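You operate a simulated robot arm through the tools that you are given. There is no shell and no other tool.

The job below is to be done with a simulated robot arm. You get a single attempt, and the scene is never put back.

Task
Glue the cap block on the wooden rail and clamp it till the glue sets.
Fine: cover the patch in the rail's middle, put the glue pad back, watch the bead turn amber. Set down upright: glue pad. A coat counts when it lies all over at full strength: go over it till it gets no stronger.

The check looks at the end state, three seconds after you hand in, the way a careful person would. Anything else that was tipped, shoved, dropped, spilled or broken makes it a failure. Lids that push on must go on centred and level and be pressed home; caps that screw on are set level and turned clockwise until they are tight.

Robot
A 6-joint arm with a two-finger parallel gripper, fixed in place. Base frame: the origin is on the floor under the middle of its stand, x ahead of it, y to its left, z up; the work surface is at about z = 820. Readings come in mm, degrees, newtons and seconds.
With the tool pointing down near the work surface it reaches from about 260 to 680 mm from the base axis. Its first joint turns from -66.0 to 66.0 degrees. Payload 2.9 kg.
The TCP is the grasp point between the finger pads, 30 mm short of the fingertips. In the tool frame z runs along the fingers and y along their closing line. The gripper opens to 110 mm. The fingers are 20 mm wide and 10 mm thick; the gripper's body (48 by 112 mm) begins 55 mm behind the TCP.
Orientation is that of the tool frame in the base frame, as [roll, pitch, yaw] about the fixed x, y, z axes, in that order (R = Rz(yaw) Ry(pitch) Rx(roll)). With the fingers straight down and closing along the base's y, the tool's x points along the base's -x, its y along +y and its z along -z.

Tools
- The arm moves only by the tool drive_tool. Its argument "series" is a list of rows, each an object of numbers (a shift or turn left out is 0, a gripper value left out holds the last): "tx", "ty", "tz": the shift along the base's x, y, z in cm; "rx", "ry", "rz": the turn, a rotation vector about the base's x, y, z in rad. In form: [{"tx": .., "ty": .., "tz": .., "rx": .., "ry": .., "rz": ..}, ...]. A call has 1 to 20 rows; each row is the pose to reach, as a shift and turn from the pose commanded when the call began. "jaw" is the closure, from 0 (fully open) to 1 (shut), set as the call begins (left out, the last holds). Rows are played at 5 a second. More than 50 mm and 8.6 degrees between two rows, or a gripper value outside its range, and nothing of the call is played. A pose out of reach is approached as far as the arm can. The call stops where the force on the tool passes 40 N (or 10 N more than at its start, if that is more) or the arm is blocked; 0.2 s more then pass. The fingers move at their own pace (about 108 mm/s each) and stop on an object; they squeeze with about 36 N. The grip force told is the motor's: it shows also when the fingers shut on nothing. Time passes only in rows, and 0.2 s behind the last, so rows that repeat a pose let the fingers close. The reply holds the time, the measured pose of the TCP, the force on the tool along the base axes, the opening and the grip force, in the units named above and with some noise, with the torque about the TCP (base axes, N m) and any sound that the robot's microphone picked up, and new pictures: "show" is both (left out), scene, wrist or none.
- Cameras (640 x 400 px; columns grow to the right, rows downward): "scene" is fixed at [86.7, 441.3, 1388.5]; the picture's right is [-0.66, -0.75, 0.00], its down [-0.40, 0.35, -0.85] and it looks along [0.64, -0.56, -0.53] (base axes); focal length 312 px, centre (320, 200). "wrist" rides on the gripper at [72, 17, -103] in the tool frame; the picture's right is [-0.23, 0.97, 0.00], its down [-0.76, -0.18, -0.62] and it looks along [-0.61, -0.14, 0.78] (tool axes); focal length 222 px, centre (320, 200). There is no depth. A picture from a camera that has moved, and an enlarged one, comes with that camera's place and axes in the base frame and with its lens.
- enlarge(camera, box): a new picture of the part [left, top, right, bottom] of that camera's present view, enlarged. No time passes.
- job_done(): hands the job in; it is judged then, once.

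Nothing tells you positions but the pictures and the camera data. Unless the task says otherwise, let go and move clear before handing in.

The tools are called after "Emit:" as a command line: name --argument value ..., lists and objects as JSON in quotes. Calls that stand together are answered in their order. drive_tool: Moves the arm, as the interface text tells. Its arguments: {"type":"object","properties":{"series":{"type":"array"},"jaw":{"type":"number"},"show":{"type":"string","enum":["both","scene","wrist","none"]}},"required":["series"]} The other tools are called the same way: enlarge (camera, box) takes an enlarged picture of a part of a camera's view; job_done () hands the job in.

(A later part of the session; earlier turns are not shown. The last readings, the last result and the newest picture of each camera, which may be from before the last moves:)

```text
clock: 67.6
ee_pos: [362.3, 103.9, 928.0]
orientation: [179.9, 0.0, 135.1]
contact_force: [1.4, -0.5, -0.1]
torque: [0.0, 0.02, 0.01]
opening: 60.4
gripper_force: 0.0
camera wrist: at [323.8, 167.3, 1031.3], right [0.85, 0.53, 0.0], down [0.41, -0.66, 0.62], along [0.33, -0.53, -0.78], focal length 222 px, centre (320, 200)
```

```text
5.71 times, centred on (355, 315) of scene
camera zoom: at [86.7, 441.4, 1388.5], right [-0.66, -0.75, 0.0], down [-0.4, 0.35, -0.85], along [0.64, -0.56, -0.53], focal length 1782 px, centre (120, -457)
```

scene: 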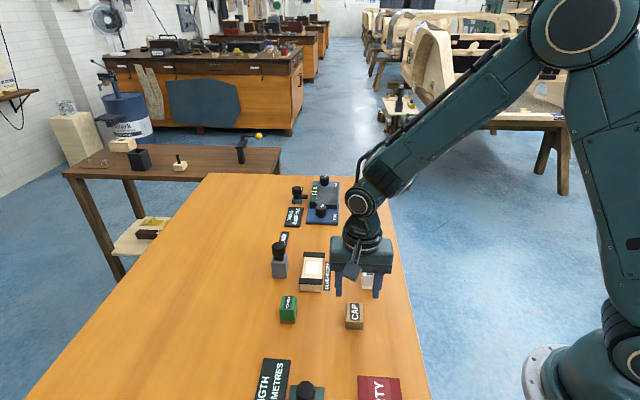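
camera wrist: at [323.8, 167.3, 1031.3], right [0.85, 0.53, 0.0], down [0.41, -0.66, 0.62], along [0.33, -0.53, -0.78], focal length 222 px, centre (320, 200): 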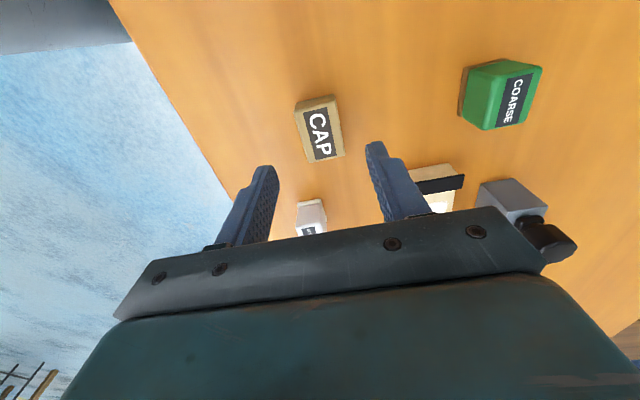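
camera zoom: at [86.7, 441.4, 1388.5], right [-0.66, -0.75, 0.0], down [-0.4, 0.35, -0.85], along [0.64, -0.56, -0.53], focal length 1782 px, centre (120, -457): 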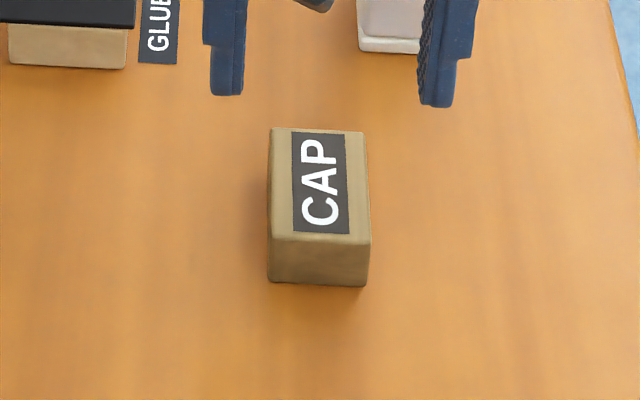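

The cap is 48×34 mm, centred at about (364,102.6), with its top at about z = 844. I'll go down and grip it across its width.

Emit:
drive_tool --series '[{"tx": 0.1, "ty": -0.04, "tz": -2.5}, {"tx": 0.1, "ty": -0.04, "tz": -4.5}, {"tx": 0.1, "ty": -0.04, "tz": -6.0}, {"tx": 0.1, "ty": -0.04, "tz": -7.1}, {"tx": 0.1, "ty": -0.04, "tz": -7.1}]' --show "none"

Emit:
drive_tool --series '[{"tz": 0}, {"tz": 0}, {"tz": 0}, {"tz": 0}]' --jaw 1 --show "both"

Emit:
enlarge --camera "wrist" --box '[240, 100, 400, 240]'

Emit:
enlarge --camera "scene" --box '[310, 270, 400, 350]'

```text
clock: 68.8
ee_pos: [363.5, 102.1, 857.5]
orientation: [180.0, 0.0, 135.0]
contact_force: [-0.5, 0.0, 0.2]
torque: [-0.02, 0.0, 0.04]
opening: 60.3
gripper_force: 0.1
```

```text
clock: 69.8
ee_pos: [364.1, 101.9, 855.1]
orientation: [-180.0, 0.0, 135.0]
contact_force: [0.7, -0.6, 0.1]
torque: [-0.03, -0.02, 0.02]
opening: 34.5
gripper_force: 35.5
camera wrist: at [325.0, 166.1, 960.1], right [0.85, 0.53, 0.0], down [0.41, -0.66, 0.62], along [0.33, -0.53, -0.78], focal length 222 px, centre (320, 200)
```

scene: 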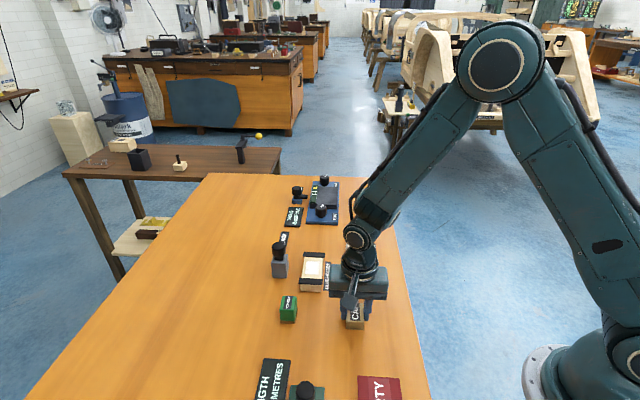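
wrist: 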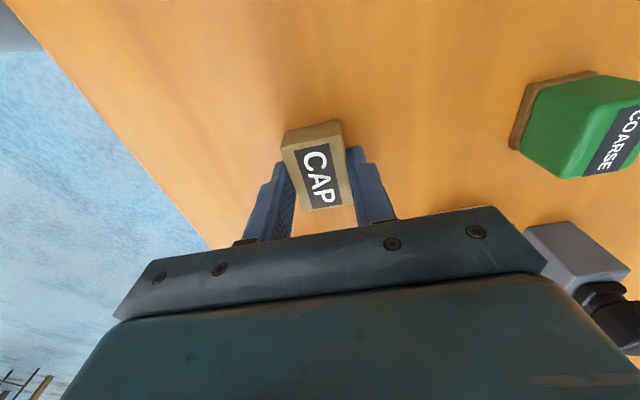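

```text
2.86 times, centred on (320, 170) of wrist
camera zoom: at [325.0, 166.1, 960.1], right [0.85, 0.53, 0.0], down [0.41, -0.66, 0.62], along [0.33, -0.53, -0.78], focal length 635 px, centre (320, 286)
```

zoom: 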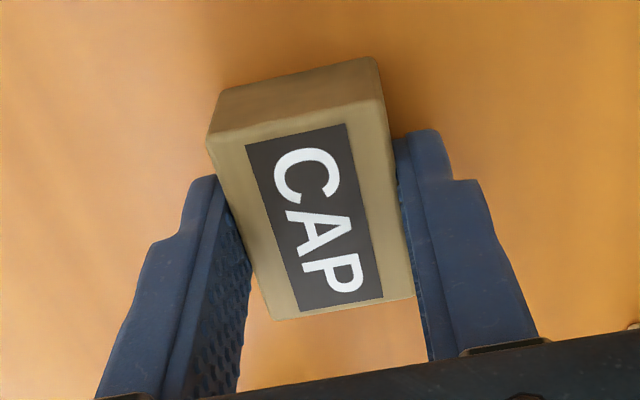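

```text
5.00 times, centred on (355, 310) of scene
camera zoom: at [86.7, 441.3, 1388.5], right [-0.66, -0.75, 0.0], down [-0.4, 0.35, -0.85], along [0.64, -0.56, -0.53], focal length 1559 px, centre (145, -350)
```

zoom: 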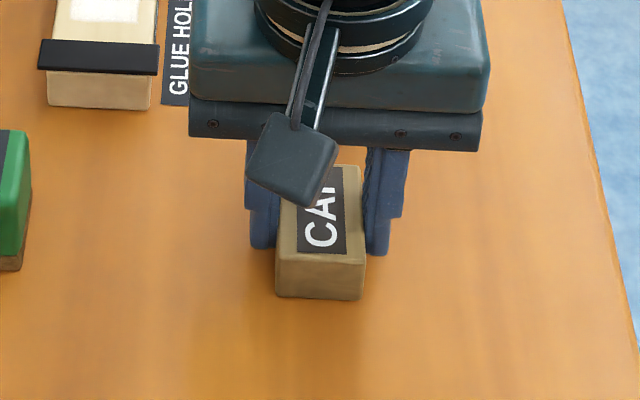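

The cap is gripped squarely and centred on the TCP. I'll lift it and carry it above the glued patch.

Emit:
drive_tool --series '[{"tz": 2.5}, {"tz": 5.0}, {"tz": 7.3}, {"tx": 4, "ty": -0.45, "tz": 7.3}, {"tx": 8, "ty": -0.9, "tz": 7.3}, {"tx": 12, "ty": -1.4, "tz": 7.3}, {"tx": 15.99, "ty": -1.82, "tz": 7.3}, {"tx": 15.99, "ty": -1.82, "tz": 7.3}]' --show "both"

Emit:
enlarge --camera "wrist" --box '[240, 60, 400, 200]'

Emit:
enlarge --camera "scene" --box '[270, 220, 360, 300]'

```text
clock: 71.6
ee_pos: [524.1, 83.4, 928.3]
orientation: [-179.9, -0.2, 134.9]
contact_force: [0.2, 0.2, 0.2]
torque: [-0.02, -0.02, -0.01]
opening: 34.8
gripper_force: 36.4
camera wrist: at [485.2, 148.0, 1031.5], right [0.85, 0.53, 0.0], down [0.41, -0.66, 0.62], along [0.33, -0.53, -0.78], focal length 222 px, centre (320, 200)
```

scene: 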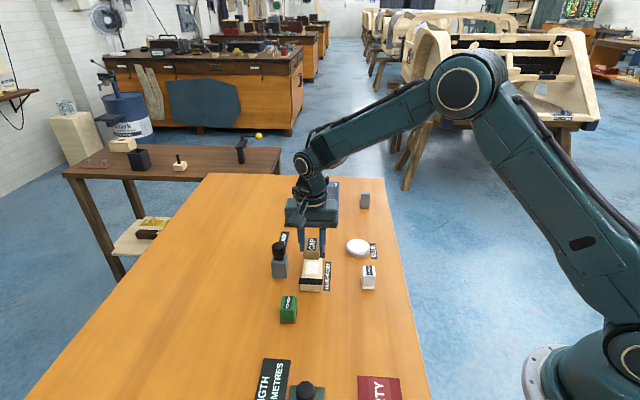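
wrist: 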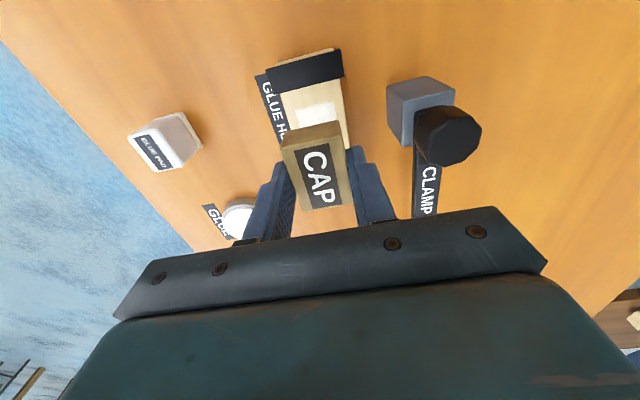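

```text
2.86 times, centred on (320, 130) of wrist
camera zoom: at [485.2, 148.0, 1031.5], right [0.85, 0.53, 0.0], down [0.41, -0.66, 0.62], along [0.33, -0.53, -0.78], focal length 635 px, centre (320, 400)
```

zoom: 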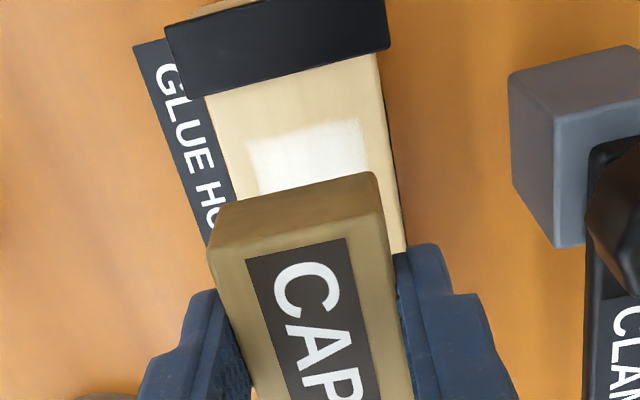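

```text
5.00 times, centred on (315, 260) of scene
camera zoom: at [86.8, 441.3, 1388.5], right [-0.66, -0.75, 0.0], down [-0.4, 0.35, -0.85], along [0.64, -0.56, -0.53], focal length 1559 px, centre (345, -100)
```

zoom: 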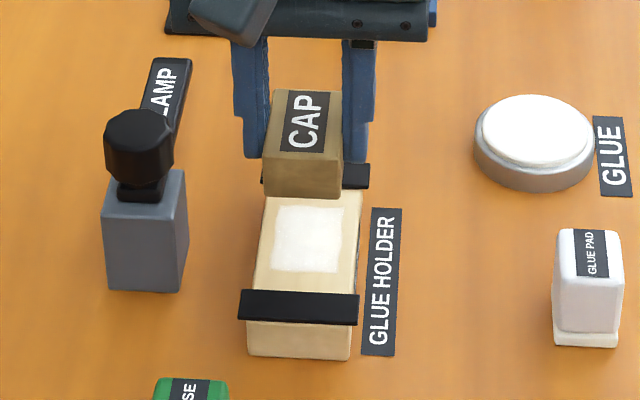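

The cap is lined up over the glued patch. I'll lower it gently to contact.

Emit:
drive_tool --series '[{"tx": 0.03, "ty": -0.05, "tz": -2.0}, {"tx": 0.03, "ty": -0.05, "tz": -3.5}, {"tx": 0.03, "ty": -0.05, "tz": -4.3}, {"tx": 0.03, "ty": -0.05, "tz": -4.7}, {"tx": 0.03, "ty": -0.05, "tz": -4.7}]' --show "none"

Emit:
drive_tool --series '[{"tz": -0.1}, {"tz": -0.2}, {"tz": -0.2}]' --show "none"

```text
clock: 72.8
ee_pos: [523.4, 83.9, 882.0]
orientation: [180.0, 0.0, 134.9]
contact_force: [-0.5, 0.0, -0.2]
torque: [0.05, 0.0, -0.02]
opening: 34.9
gripper_force: 36.0
```

```text
clock: 73.6
ee_pos: [524.5, 83.7, 879.8]
orientation: [-179.9, 0.0, 135.0]
contact_force: [-2.1, -0.2, 5.7]
torque: [0.01, 0.11, 0.02]
opening: 35.0
gripper_force: 35.8
```

Emit:
drive_tool --series '[{"tz": -0.05}, {"tz": -0.1}, {"tz": -0.1}]' --show "none"

Emit:
drive_tool --series '[{"tz": 0.0}, {"tz": 0.0}, {"tz": 0.0}]' --jaw 0.5 --show "none"

Emit:
drive_tool --series '[{"tz": 1.5}, {"tz": 4.0}, {"tz": 7.0}, {"tz": 9.0}, {"tz": 9.0}]' --show "both"

Emit:
enlarge --camera "wrist" --box '[240, 60, 400, 200]'

Emit:
enlarge --camera "scene" --box '[270, 220, 350, 300]'

```text
clock: 74.4
ee_pos: [523.3, 85.0, 880.3]
orientation: [179.9, 0.1, 135.0]
contact_force: [-1.5, -0.7, 13.1]
torque: [-0.02, 0.13, 0.01]
opening: 34.8
gripper_force: 36.1
```

```text
clock: 75.2
ee_pos: [524.2, 85.2, 878.7]
orientation: [180.0, 0.1, 134.9]
contact_force: [-0.6, -0.3, -0.5]
torque: [0.01, 0.03, -0.02]
opening: 54.8
gripper_force: 0.1
```

```text
clock: 76.4
ee_pos: [524.1, 83.5, 969.1]
orientation: [179.9, 0.0, 135.0]
contact_force: [-0.2, 0.3, -0.1]
torque: [0.01, 0.01, -0.04]
opening: 54.9
gripper_force: 0.1
camera wrist: at [485.2, 147.6, 1072.9], right [0.85, 0.53, 0.0], down [0.41, -0.66, 0.62], along [0.33, -0.53, -0.78], focal length 222 px, centre (320, 200)
```

scene: 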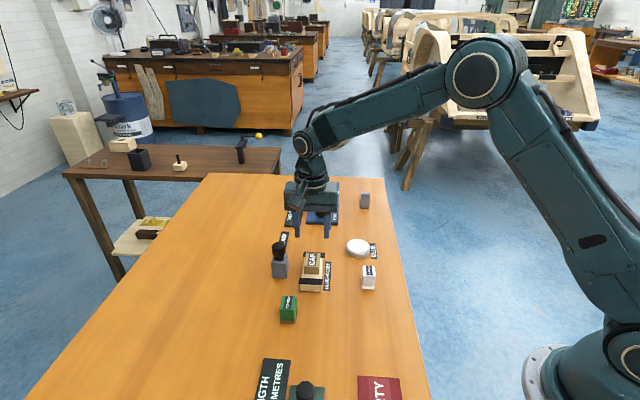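
wrist: 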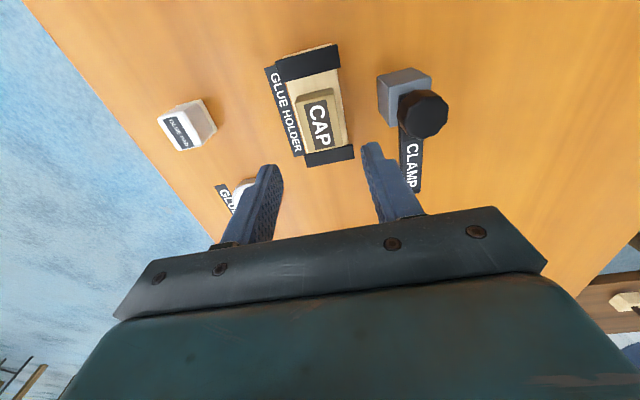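

```text
2.86 times, centred on (320, 130) of wrist
camera zoom: at [485.2, 147.6, 1072.9], right [0.85, 0.53, 0.0], down [0.41, -0.66, 0.62], along [0.33, -0.53, -0.78], focal length 635 px, centre (320, 400)
```

zoom: 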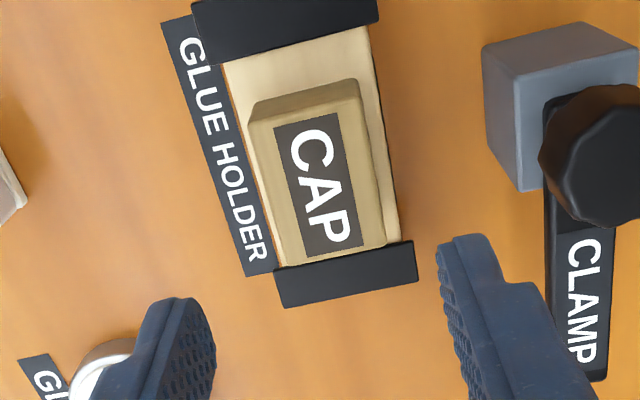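

```text
5.00 times, centred on (310, 260) of scene
camera zoom: at [86.7, 441.3, 1388.5], right [-0.66, -0.75, 0.0], down [-0.4, 0.35, -0.85], along [0.64, -0.56, -0.53], focal length 1559 px, centre (370, -100)
```

zoom: 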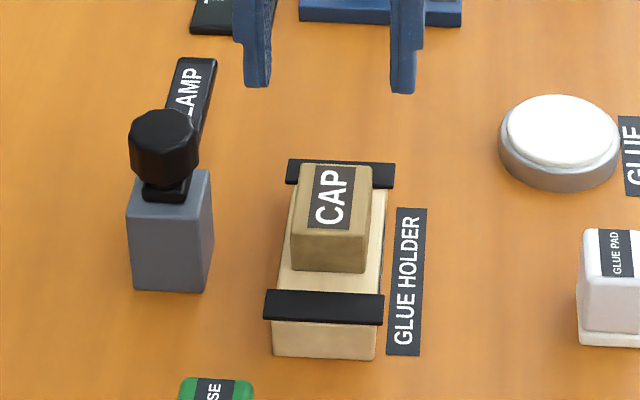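

The cap sits squarely over the patch. I'll study the clamp's knob and arm closely before operating it.

Emit:
enlarge --camera "wrist" --box '[360, 55, 470, 205]'

Emit:
enlarge --camera "scene" --box '[262, 225, 302, 285]'

Emit:
enlarge --camera "scene" --box '[280, 180, 350, 240]'

```text
2.67 times, centred on (415, 130) of wrist
camera zoom: at [485.2, 147.6, 1072.9], right [0.85, 0.53, 0.0], down [0.41, -0.66, 0.62], along [0.33, -0.53, -0.78], focal length 592 px, centre (67, 387)
```

zoom: 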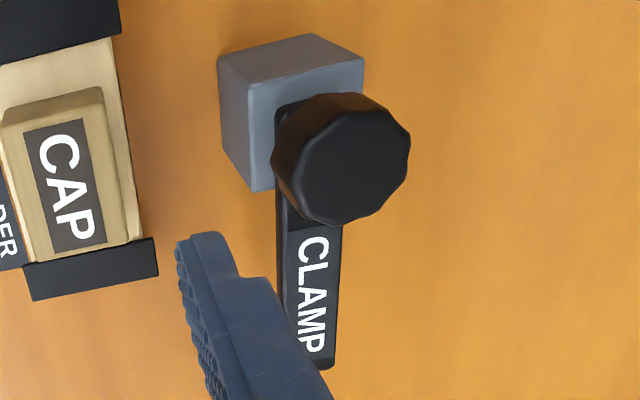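

```text
6.67 times, centred on (282, 255) of scene
camera zoom: at [86.7, 441.3, 1388.5], right [-0.66, -0.75, 0.0], down [-0.4, 0.35, -0.85], along [0.64, -0.56, -0.53], focal length 2079 px, centre (573, -167)
```

zoom: 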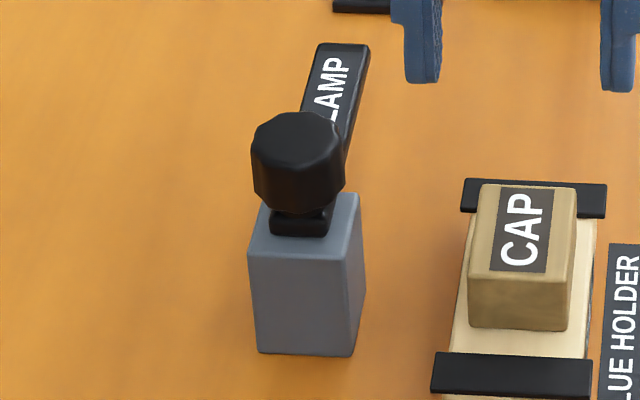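

```text
6.67 times, centred on (315, 210) of scene
camera zoom: at [86.7, 441.3, 1388.5], right [-0.66, -0.75, 0.0], down [-0.4, 0.35, -0.85], along [0.64, -0.56, -0.53], focal length 2079 px, centre (353, 133)
```

zoom: 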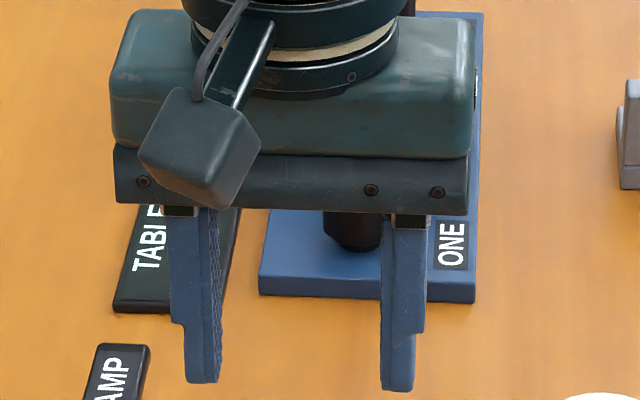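

The knob is about Ø33 mm with its top at z≈910, on a pivot at about (579.5,141.5). The arm must swing 90° clockwise to lie over the cap. I'll move above the knob with the gripper turned +45°, so the turn ends in an orientation I've already used.

Emit:
drive_tool --series '[{"tx": 0.5, "ty": 0.5, "rz": 0.14}, {"tx": 1.0, "ty": 1.05, "rz": 0.28}, {"tx": 1.5, "ty": 1.6, "rz": 0.42}, {"tx": 2.0, "ty": 2.1, "rz": 0.56}, {"tx": 2.5, "ty": 2.6, "rz": 0.7}, {"tx": 3.0, "ty": 3.1, "rz": 0.84}, {"tx": 3.5, "ty": 3.6, "rz": 0.98}, {"tx": 4.0, "ty": 4.1, "rz": 1.12}, {"tx": 4.5, "ty": 4.7, "rz": 1.26}, {"tx": 5.0, "ty": 5.2, "rz": 1.4}, {"tx": 5.53, "ty": 5.76, "rz": 1.5}, {"tx": 5.53, "ty": 5.76, "rz": 1.5708}, {"tx": 5.53, "ty": 5.76, "rz": 1.5708}]' --show "both"

Emit:
enlarge --camera "wrist" --box '[230, 60, 410, 220]'

Emit:
enlarge --camera "scene" --box '[250, 200, 330, 290]'

```text
clock: 79.2
ee_pos: [578.5, 140.6, 969.6]
orientation: [-179.9, 0.0, -134.9]
contact_force: [-0.6, 0.0, -0.3]
torque: [0.0, 0.01, -0.02]
opening: 55.1
gripper_force: 0.0
camera wrist: at [516.7, 102.6, 1072.8], right [-0.53, 0.85, 0.0], down [0.66, 0.41, 0.62], along [0.53, 0.33, -0.78], focal length 222 px, centre (320, 200)
```

scene: 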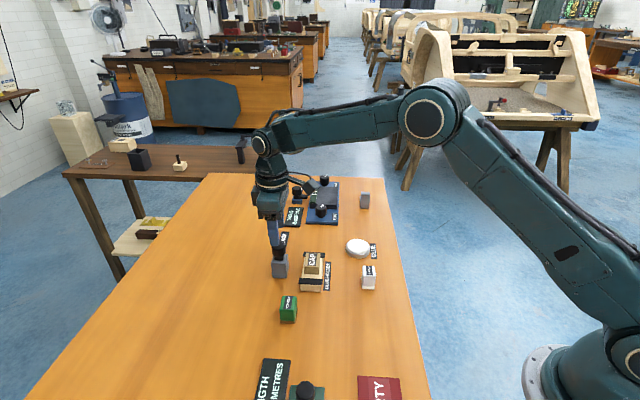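
wrist: 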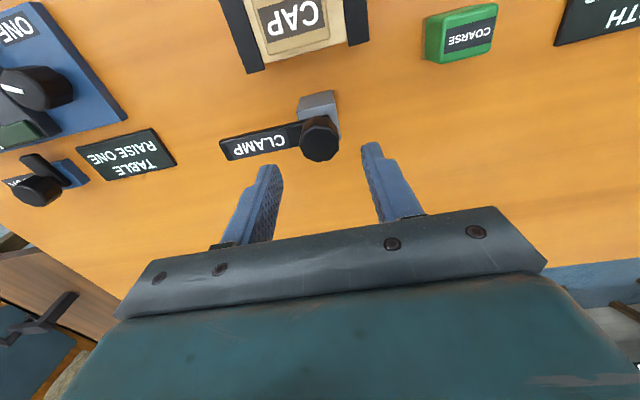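

```text
2.50 times, centred on (320, 140) of wrist
camera zoom: at [516.7, 102.6, 1072.8], right [-0.53, 0.85, 0.0], down [0.66, 0.41, 0.62], along [0.53, 0.33, -0.78], focal length 555 px, centre (320, 350)
```

zoom: 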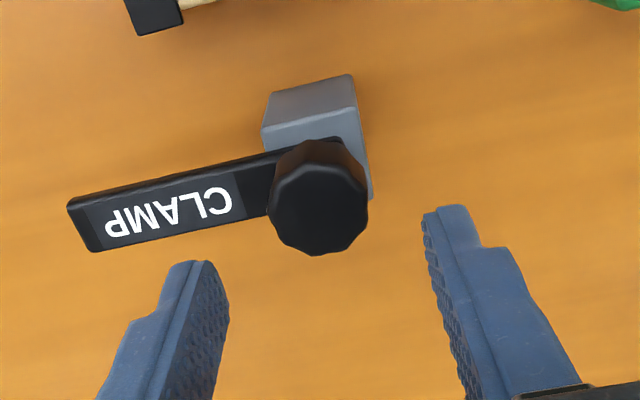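

```text
4.44 times, centred on (290, 245) of scene
camera zoom: at [86.7, 441.3, 1388.5], right [-0.66, -0.75, 0.0], down [-0.4, 0.35, -0.85], along [0.64, -0.56, -0.53], focal length 1386 px, centre (453, 0)
```

zoom: 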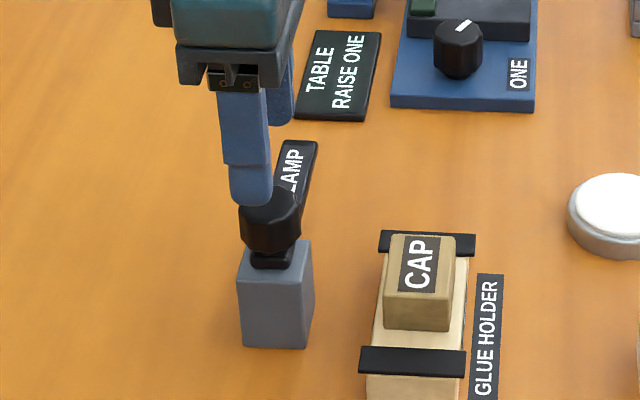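

The gripper is centred on the knob at about (579.8,141). I'll lower the fingers around it, keeping the tips above the arm, and check before closing.

Emit:
drive_tool --series '[{"tx": 0.03, "ty": -0.05, "tz": -1.5}, {"tx": 0.03, "ty": -0.05, "tz": -3.0}, {"tx": 0.03, "ty": -0.05, "tz": -4.2}, {"tx": 0.03, "ty": -0.05, "tz": -4.9}, {"tx": 0.03, "ty": -0.05, "tz": -4.9}]' --show "both"

Emit:
enlarge --camera "wrist" --box '[230, 80, 410, 240]'

Emit:
enlarge --camera "scene" --box '[250, 210, 330, 290]'

```text
clock: 80.4
ee_pos: [580.1, 141.1, 920.3]
orientation: [179.9, 0.1, -134.9]
contact_force: [0.4, 0.5, 0.5]
torque: [-0.05, -0.03, 0.01]
opening: 55.4
gripper_force: 0.1
camera wrist: at [516.7, 102.6, 1023.7], right [-0.53, 0.85, 0.0], down [0.66, 0.41, 0.62], along [0.53, 0.33, -0.78], focal length 222 px, centre (320, 200)
```

scene: 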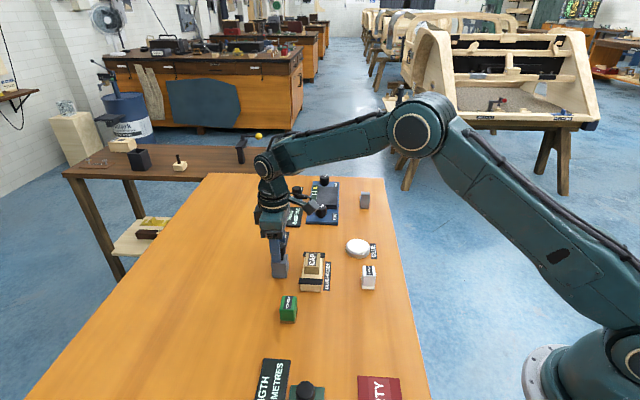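
wrist: 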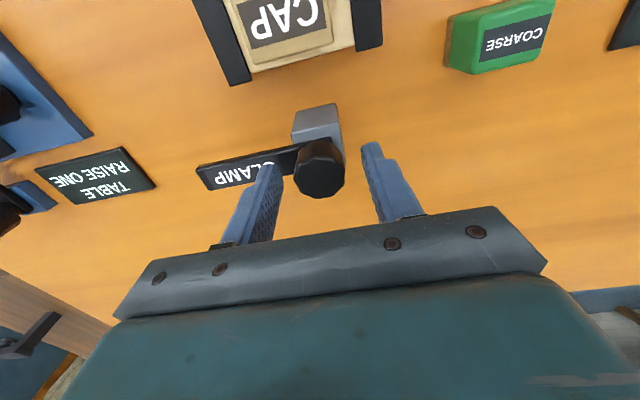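

```text
2.50 times, centred on (320, 160) of wrist
camera zoom: at [516.7, 102.6, 1023.7], right [-0.53, 0.85, 0.0], down [0.66, 0.41, 0.62], along [0.53, 0.33, -0.78], focal length 555 px, centre (320, 300)
```

zoom: 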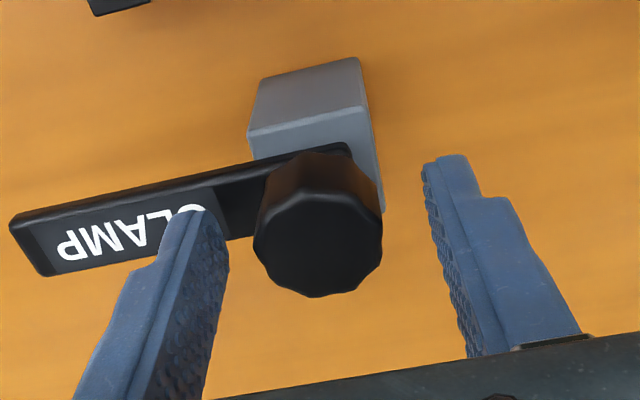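

```text
5.00 times, centred on (290, 250) of scene
camera zoom: at [86.7, 441.3, 1388.5], right [-0.66, -0.75, 0.0], down [-0.4, 0.35, -0.85], along [0.64, -0.56, -0.53], focal length 1559 px, centre (470, -50)
```

zoom: 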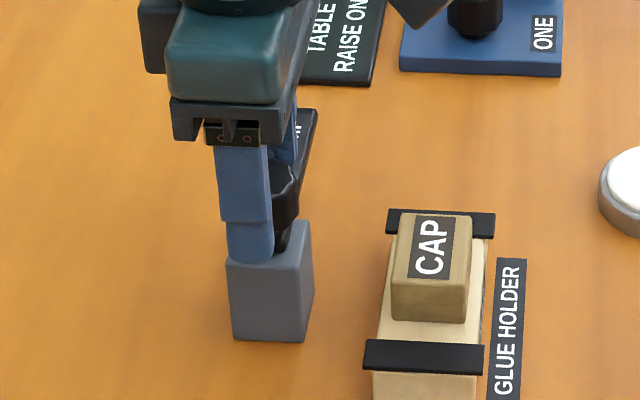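

The fingers straddle the knob with good clearance. I'll close on it.

Emit:
drive_tool --series '[{"tz": 0}, {"tz": 0}, {"tz": 0}]' --jaw 1 --show "none"

Emit:
drive_tool --series '[{"rz": -0.05}, {"rz": -0.1}, {"rz": -0.15}, {"rz": -0.2}, {"rz": -0.2}]' --show "both"

Emit:
enlarge --camera "wrist" --box '[230, 80, 410, 240]'

Emit:
enlarge --camera "scene" --box '[250, 210, 330, 290]'

```text
clock: 81.2
ee_pos: [579.2, 141.2, 919.7]
orientation: [180.0, 0.0, -135.1]
contact_force: [3.6, -2.0, -3.7]
torque: [0.43, 0.11, -0.05]
opening: 31.2
gripper_force: 44.9
```

```text
clock: 82.4
ee_pos: [580.1, 141.2, 919.4]
orientation: [-180.0, -0.2, -146.5]
contact_force: [4.9, -1.5, -0.7]
torque: [0.08, 0.6, -0.02]
opening: 31.3
gripper_force: 45.2
camera wrist: at [510.3, 115.8, 1023.7], right [-0.35, 0.94, 0.0], down [0.73, 0.27, 0.62], along [0.58, 0.22, -0.78], focal length 222 px, centre (320, 200)
```

scene: 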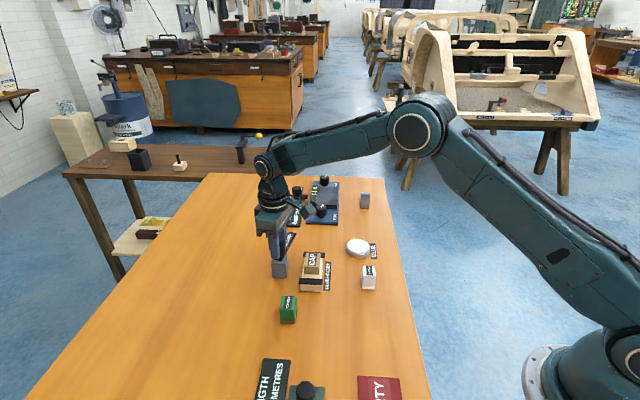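
wrist: 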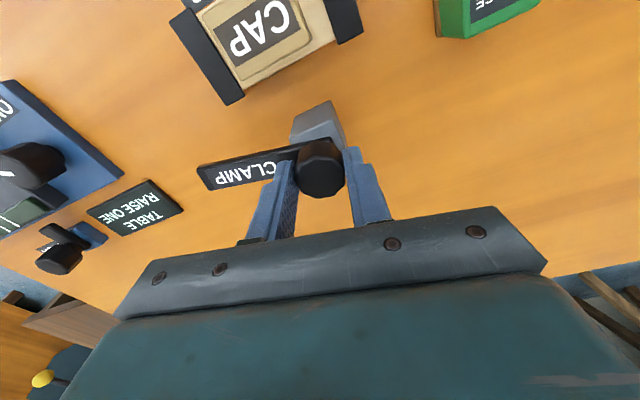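

```text
2.50 times, centred on (320, 160) of wrist
camera zoom: at [510.3, 115.8, 1023.7], right [-0.35, 0.94, 0.0], down [0.73, 0.27, 0.62], along [0.58, 0.22, -0.78], focal length 555 px, centre (320, 300)
```

zoom: 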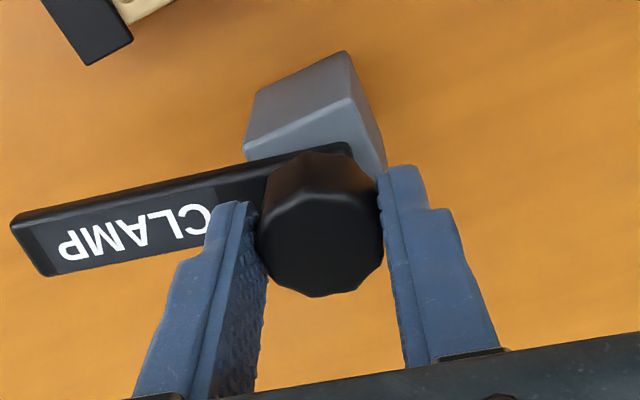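

```text
5.00 times, centred on (290, 250) of scene
camera zoom: at [86.9, 441.3, 1388.5], right [-0.66, -0.75, 0.0], down [-0.4, 0.35, -0.85], along [0.64, -0.56, -0.53], focal length 1559 px, centre (470, -50)
```

zoom: 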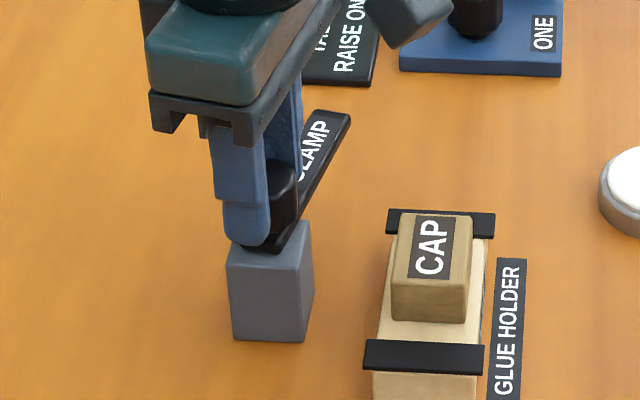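

The arm follows the knob. I'll keep turning to about 50° and check the arm's clearance over the cap.

Emit:
drive_tool --series '[{"rz": -0.1}, {"rz": -0.2}, {"rz": -0.3}, {"rz": -0.4}, {"rz": -0.5}, {"rz": -0.6}, {"rz": -0.68}, {"rz": -0.68}]' --show "both"

Emit:
enlarge --camera "scene" --box '[250, 210, 340, 300]'

Emit:
enlarge --camera "wrist" --box '[140, 20, 380, 220]'

```text
clock: 84.2
ee_pos: [579.6, 141.8, 921.0]
orientation: [180.0, 0.1, 174.6]
contact_force: [-0.3, 3.4, -2.8]
torque: [-0.27, -0.23, 0.0]
opening: 31.2
gripper_force: 45.5
camera wrist: at [509.6, 165.7, 1023.8], right [0.32, 0.95, 0.0], down [0.74, -0.25, 0.62], along [0.59, -0.2, -0.78], focal length 222 px, centre (320, 200)
```

scene: 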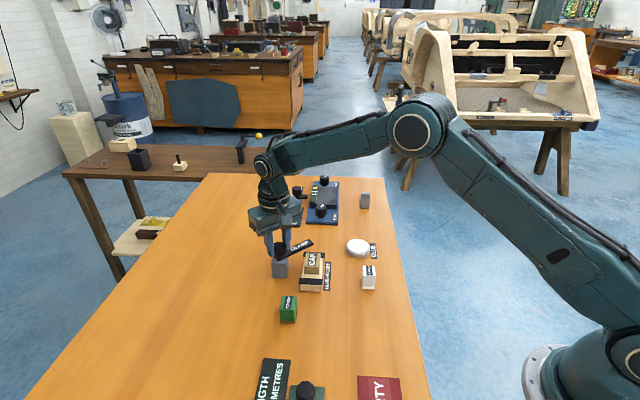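
wrist: 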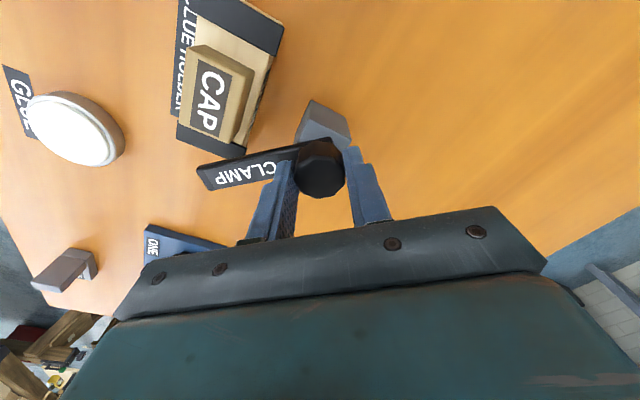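

```text
4.44 times, centred on (295, 255) of scene
camera zoom: at [86.8, 441.5, 1388.5], right [-0.66, -0.75, 0.0], down [-0.4, 0.35, -0.85], along [0.64, -0.56, -0.53], focal length 1386 px, centre (431, -44)
```

zoom: 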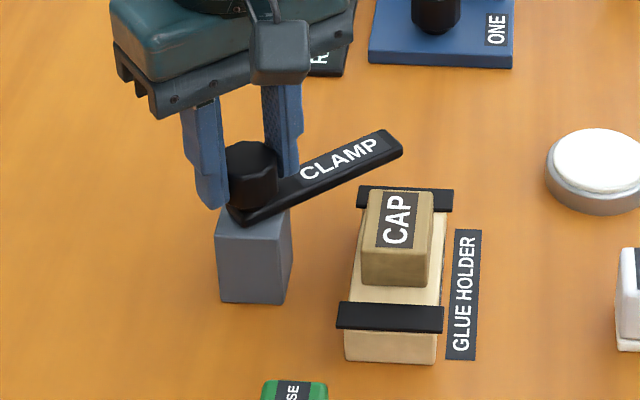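

```text
2.00 times, centred on (260, 120) of wrist
camera zoom: at [509.6, 165.7, 1023.8], right [0.32, 0.95, 0.0], down [0.74, -0.25, 0.62], along [0.59, -0.2, -0.78], focal length 444 px, centre (440, 360)
```

zoom: 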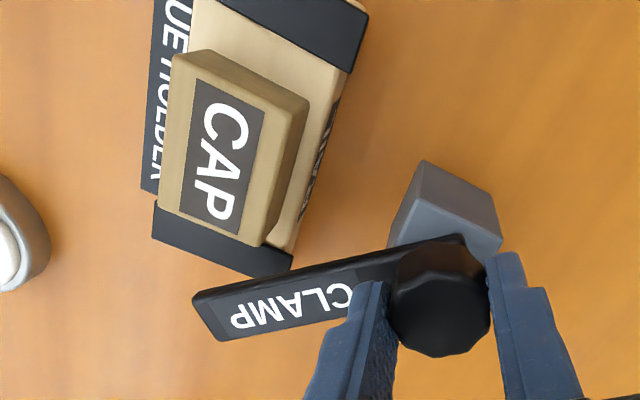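

The arm is just above cap height. I'll continue in smaller increments, watching for contact with the cap.

Emit:
drive_tool --series '[{"rz": -0.08}, {"rz": -0.16}, {"rz": -0.24}, {"rz": -0.24}]' --show "scene"

Emit:
enlarge --camera "scene" --box '[255, 215, 345, 295]'

```text
clock: 85.2
ee_pos: [579.3, 142.4, 918.9]
orientation: [180.0, 0.0, 160.8]
contact_force: [0.0, 8.3, -2.4]
torque: [-0.07, 0.77, -0.02]
opening: 31.4
gripper_force: 45.0
```

scene: 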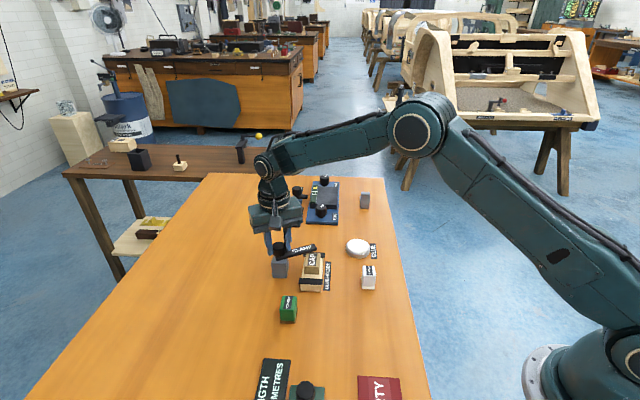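

```text
5.00 times, centred on (300, 255) of scene
camera zoom: at [86.8, 441.5, 1388.4], right [-0.66, -0.75, 0.0], down [-0.4, 0.35, -0.85], along [0.64, -0.56, -0.53], focal length 1559 px, centre (420, -75)
```

zoom: 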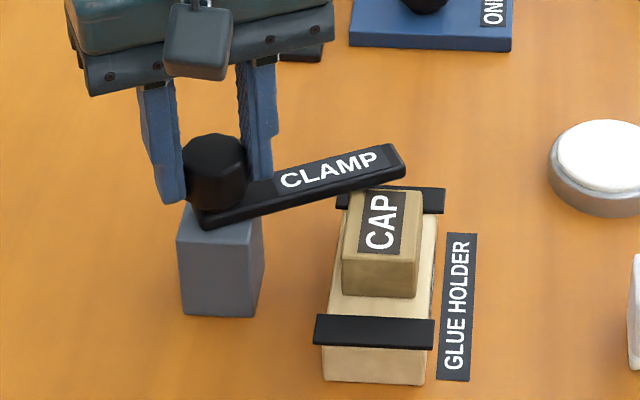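

Emit:
drive_tool --series '[{"rz": -0.06}, {"rz": -0.12}, {"rz": -0.18}, {"rz": -0.18}]' --show "scene"

Emit:
enlarge --camera "scene" --box '[255, 215, 345, 295]'

```text
clock: 86.2
ee_pos: [580.4, 141.3, 920.2]
orientation: [-179.9, -0.1, 150.5]
contact_force: [-3.8, 6.8, -1.6]
torque: [0.63, -0.12, -0.01]
opening: 31.4
gripper_force: 44.5
```

scene: 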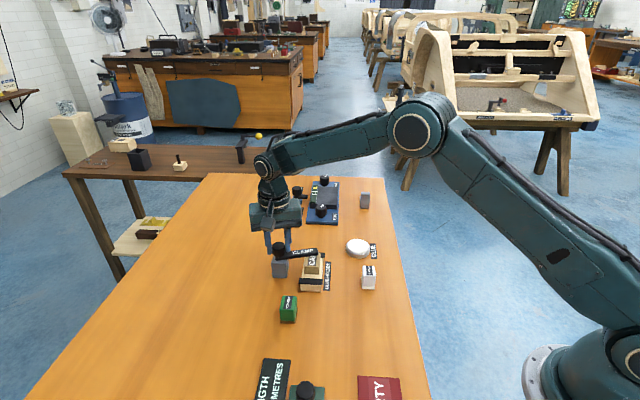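

```text
5.00 times, centred on (300, 255) of scene
camera zoom: at [86.7, 441.6, 1388.4], right [-0.66, -0.75, 0.0], down [-0.4, 0.35, -0.85], along [0.64, -0.56, -0.53], focal length 1559 px, centre (420, -75)
```

zoom: 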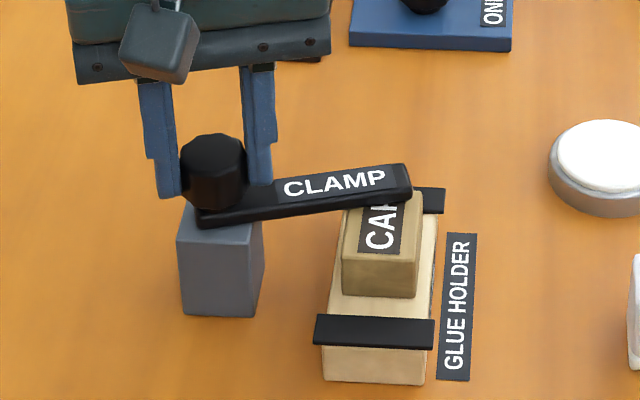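

The arm clears the cap. I'll continue to the full 90°.

Emit:
drive_tool --series '[{"rz": -0.05}, {"rz": -0.1}, {"rz": -0.15}, {"rz": -0.2}, {"rz": -0.27}, {"rz": -0.27}]' --show "both"

Emit:
enlarge --camera "scene" --box '[255, 215, 345, 295]'

Emit:
enlarge --camera "wrist" --box '[150, 20, 390, 220]'

```text
clock: 87.6
ee_pos: [580.1, 142.0, 920.4]
orientation: [-180.0, 0.0, 135.0]
contact_force: [2.5, 13.5, -3.6]
torque: [-0.07, 0.14, -0.02]
opening: 31.1
gripper_force: 45.3
camera wrist: at [540.8, 205.3, 1023.7], right [0.85, 0.53, 0.0], down [0.41, -0.66, 0.62], along [0.33, -0.53, -0.78], focal length 222 px, centre (320, 200)
```

scene: 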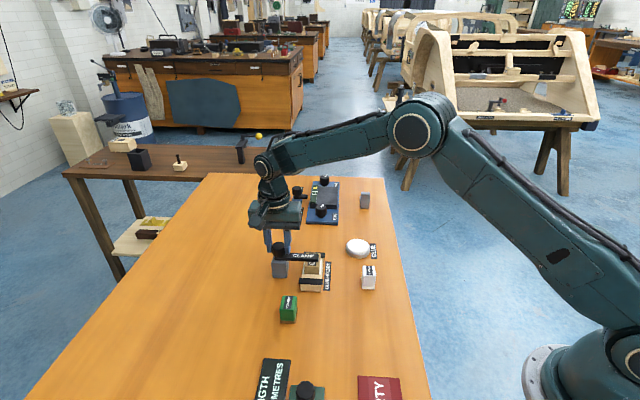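
wrist: 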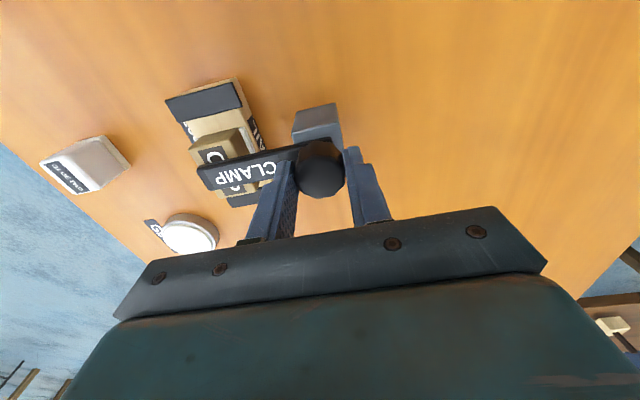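

```text
5.00 times, centred on (300, 255) of scene
camera zoom: at [86.9, 441.7, 1388.4], right [-0.66, -0.75, 0.0], down [-0.4, 0.35, -0.85], along [0.64, -0.56, -0.53], focal length 1559 px, centre (420, -75)
```

zoom: 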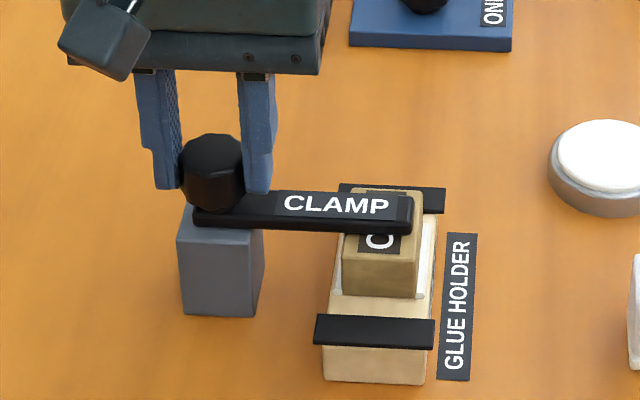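

```text
2.00 times, centred on (270, 120) of wrist
camera zoom: at [540.8, 205.3, 1023.7], right [0.85, 0.53, 0.0], down [0.41, -0.66, 0.62], along [0.33, -0.53, -0.78], focal length 444 px, centre (420, 360)
```

zoom: 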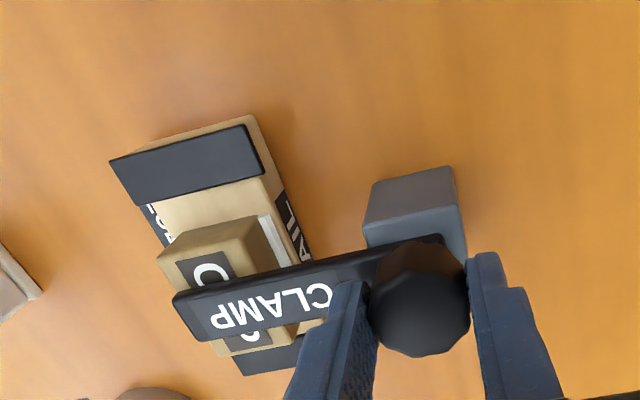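

A white bead has squeezed out along the cap's edge, so the clamp is bearing on it. I'll release the knob, lift clear, and watch the bead.

Emit:
drive_tool --series '[{"tz": 0}, {"tz": 0}, {"tz": 0}]' --jaw 0.5 --show "none"

Emit:
drive_tool --series '[{"tz": 1.5}, {"tz": 3.5}, {"tz": 6.0}, {"tz": 9.0}, {"tz": 9.0}]' --show "both"

Emit:
enlarge --camera "scene" --box '[265, 225, 345, 295]'

Emit:
enlarge --camera "wrist" --box '[170, 20, 390, 200]'

```text
clock: 88.4
ee_pos: [580.2, 140.8, 921.7]
orientation: [-180.0, 0.0, 135.0]
contact_force: [-0.5, -0.1, 0.3]
torque: [0.0, -0.03, -0.04]
opening: 54.9
gripper_force: 0.0
```

```text
clock: 89.6
ee_pos: [579.2, 141.6, 1010.1]
orientation: [180.0, -0.1, 135.1]
contact_force: [0.8, 0.0, 0.2]
torque: [-0.01, 0.03, 0.02]
opening: 55.0
gripper_force: 0.1
camera wrist: at [540.4, 205.0, 1113.8], right [0.85, 0.53, 0.0], down [0.41, -0.66, 0.62], along [0.33, -0.53, -0.78], focal length 222 px, centre (320, 200)
```

scene: 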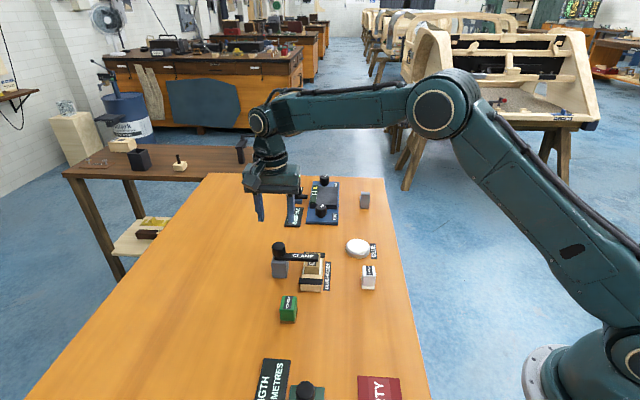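
wrist: 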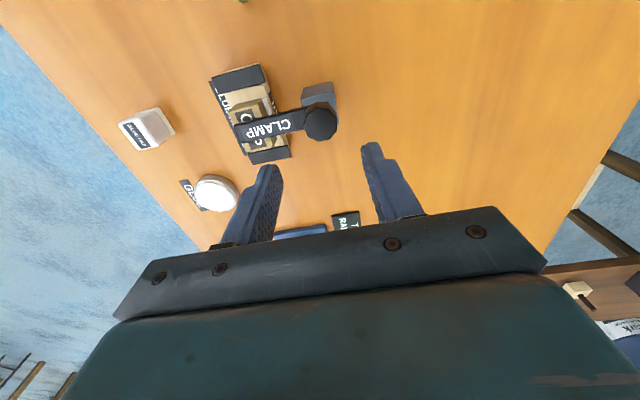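

```text
5.71 times, centred on (305, 260) of scene
camera zoom: at [86.7, 441.3, 1388.5], right [-0.66, -0.75, 0.0], down [-0.4, 0.35, -0.85], along [0.64, -0.56, -0.53], focal length 1782 px, centre (406, -143)
```

zoom: 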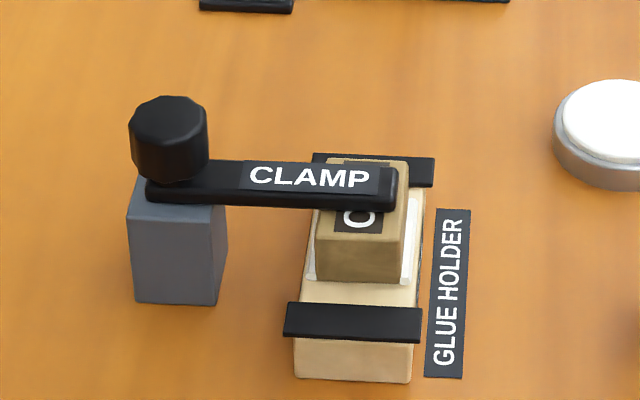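

```text
2.22 times, centred on (280, 110) of wrist
camera zoom: at [540.4, 205.0, 1113.8], right [0.85, 0.53, 0.0], down [0.41, -0.66, 0.62], along [0.33, -0.53, -0.78], focal length 494 px, centre (409, 400)
```

zoom: 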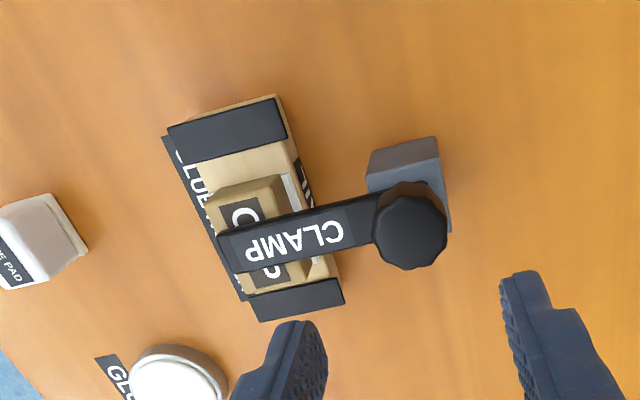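

The bead is white on both sides of the cap and the arm stays in place. Now I'll wait and watch the colour.

Emit:
drive_tool --series '[{"tz": 0}, {"tz": 0}, {"tz": 0}, {"tz": 0}, {"tz": 0}, {"tz": 0}, {"tz": 0}, {"tz": 0}, {"tz": 0}, {"tz": 0}, {"tz": 0}, {"tz": 0}, {"tz": 0}, {"tz": 0}, {"tz": 0}, {"tz": 0}, {"tz": 0}, {"tz": 0}, {"tz": 0}, {"tz": 0}]' --show "none"

Emit:
enlarge --camera "scene" --box '[295, 240, 335, 285]'

Emit:
drive_tool --series '[{"tz": 0}, {"tz": 0}, {"tz": 0}, {"tz": 0}, {"tz": 0}, {"tz": 0}, {"tz": 0}, {"tz": 0}, {"tz": 0}, {"tz": 0}, {"tz": 0}, {"tz": 0}, {"tz": 0}, {"tz": 0}, {"tz": 0}, {"tz": 0}, {"tz": 0}, {"tz": 0}, {"tz": 0}, {"tz": 0}]' --show "none"

Emit:
enlarge --camera "scene" --box '[295, 240, 335, 285]'

```text
clock: 93.8
ee_pos: [579.1, 140.4, 1009.4]
orientation: [-180.0, 0.1, 135.1]
contact_force: [0.3, 0.3, -0.1]
torque: [0.0, -0.01, -0.01]
opening: 55.1
gripper_force: 0.0
```

```text
8.89 times, centred on (315, 262) of scene
camera zoom: at [86.7, 441.3, 1388.5], right [-0.66, -0.75, 0.0], down [-0.4, 0.35, -0.85], along [0.64, -0.56, -0.53], focal length 2772 px, centre (364, -356)
```

zoom: 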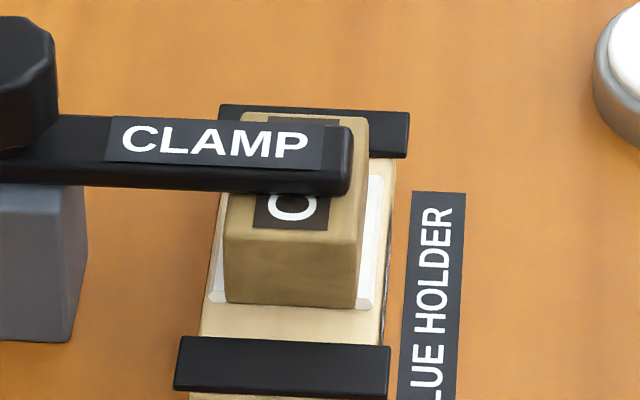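

```text
clock: 98.0
ee_pos: [578.5, 140.9, 1009.8]
orientation: [179.9, 0.0, 135.1]
contact_force: [-1.1, 0.2, -0.5]
torque: [-0.01, 0.04, 0.04]
opening: 54.9
gripper_force: 0.0
```

```text
8.89 times, centred on (315, 262) of scene
camera zoom: at [86.7, 441.3, 1388.5], right [-0.66, -0.75, 0.0], down [-0.4, 0.35, -0.85], along [0.64, -0.56, -0.53], focal length 2772 px, centre (364, -356)
```

zoom: 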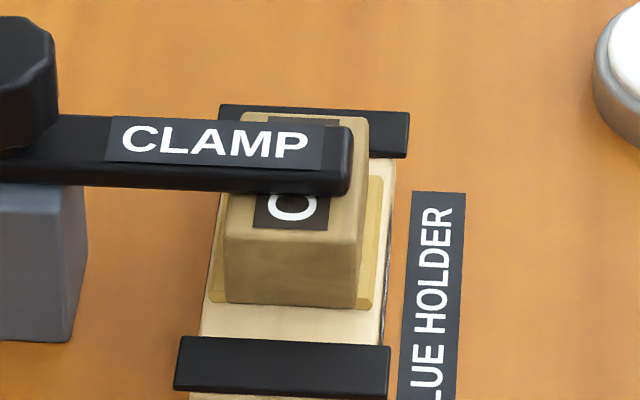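

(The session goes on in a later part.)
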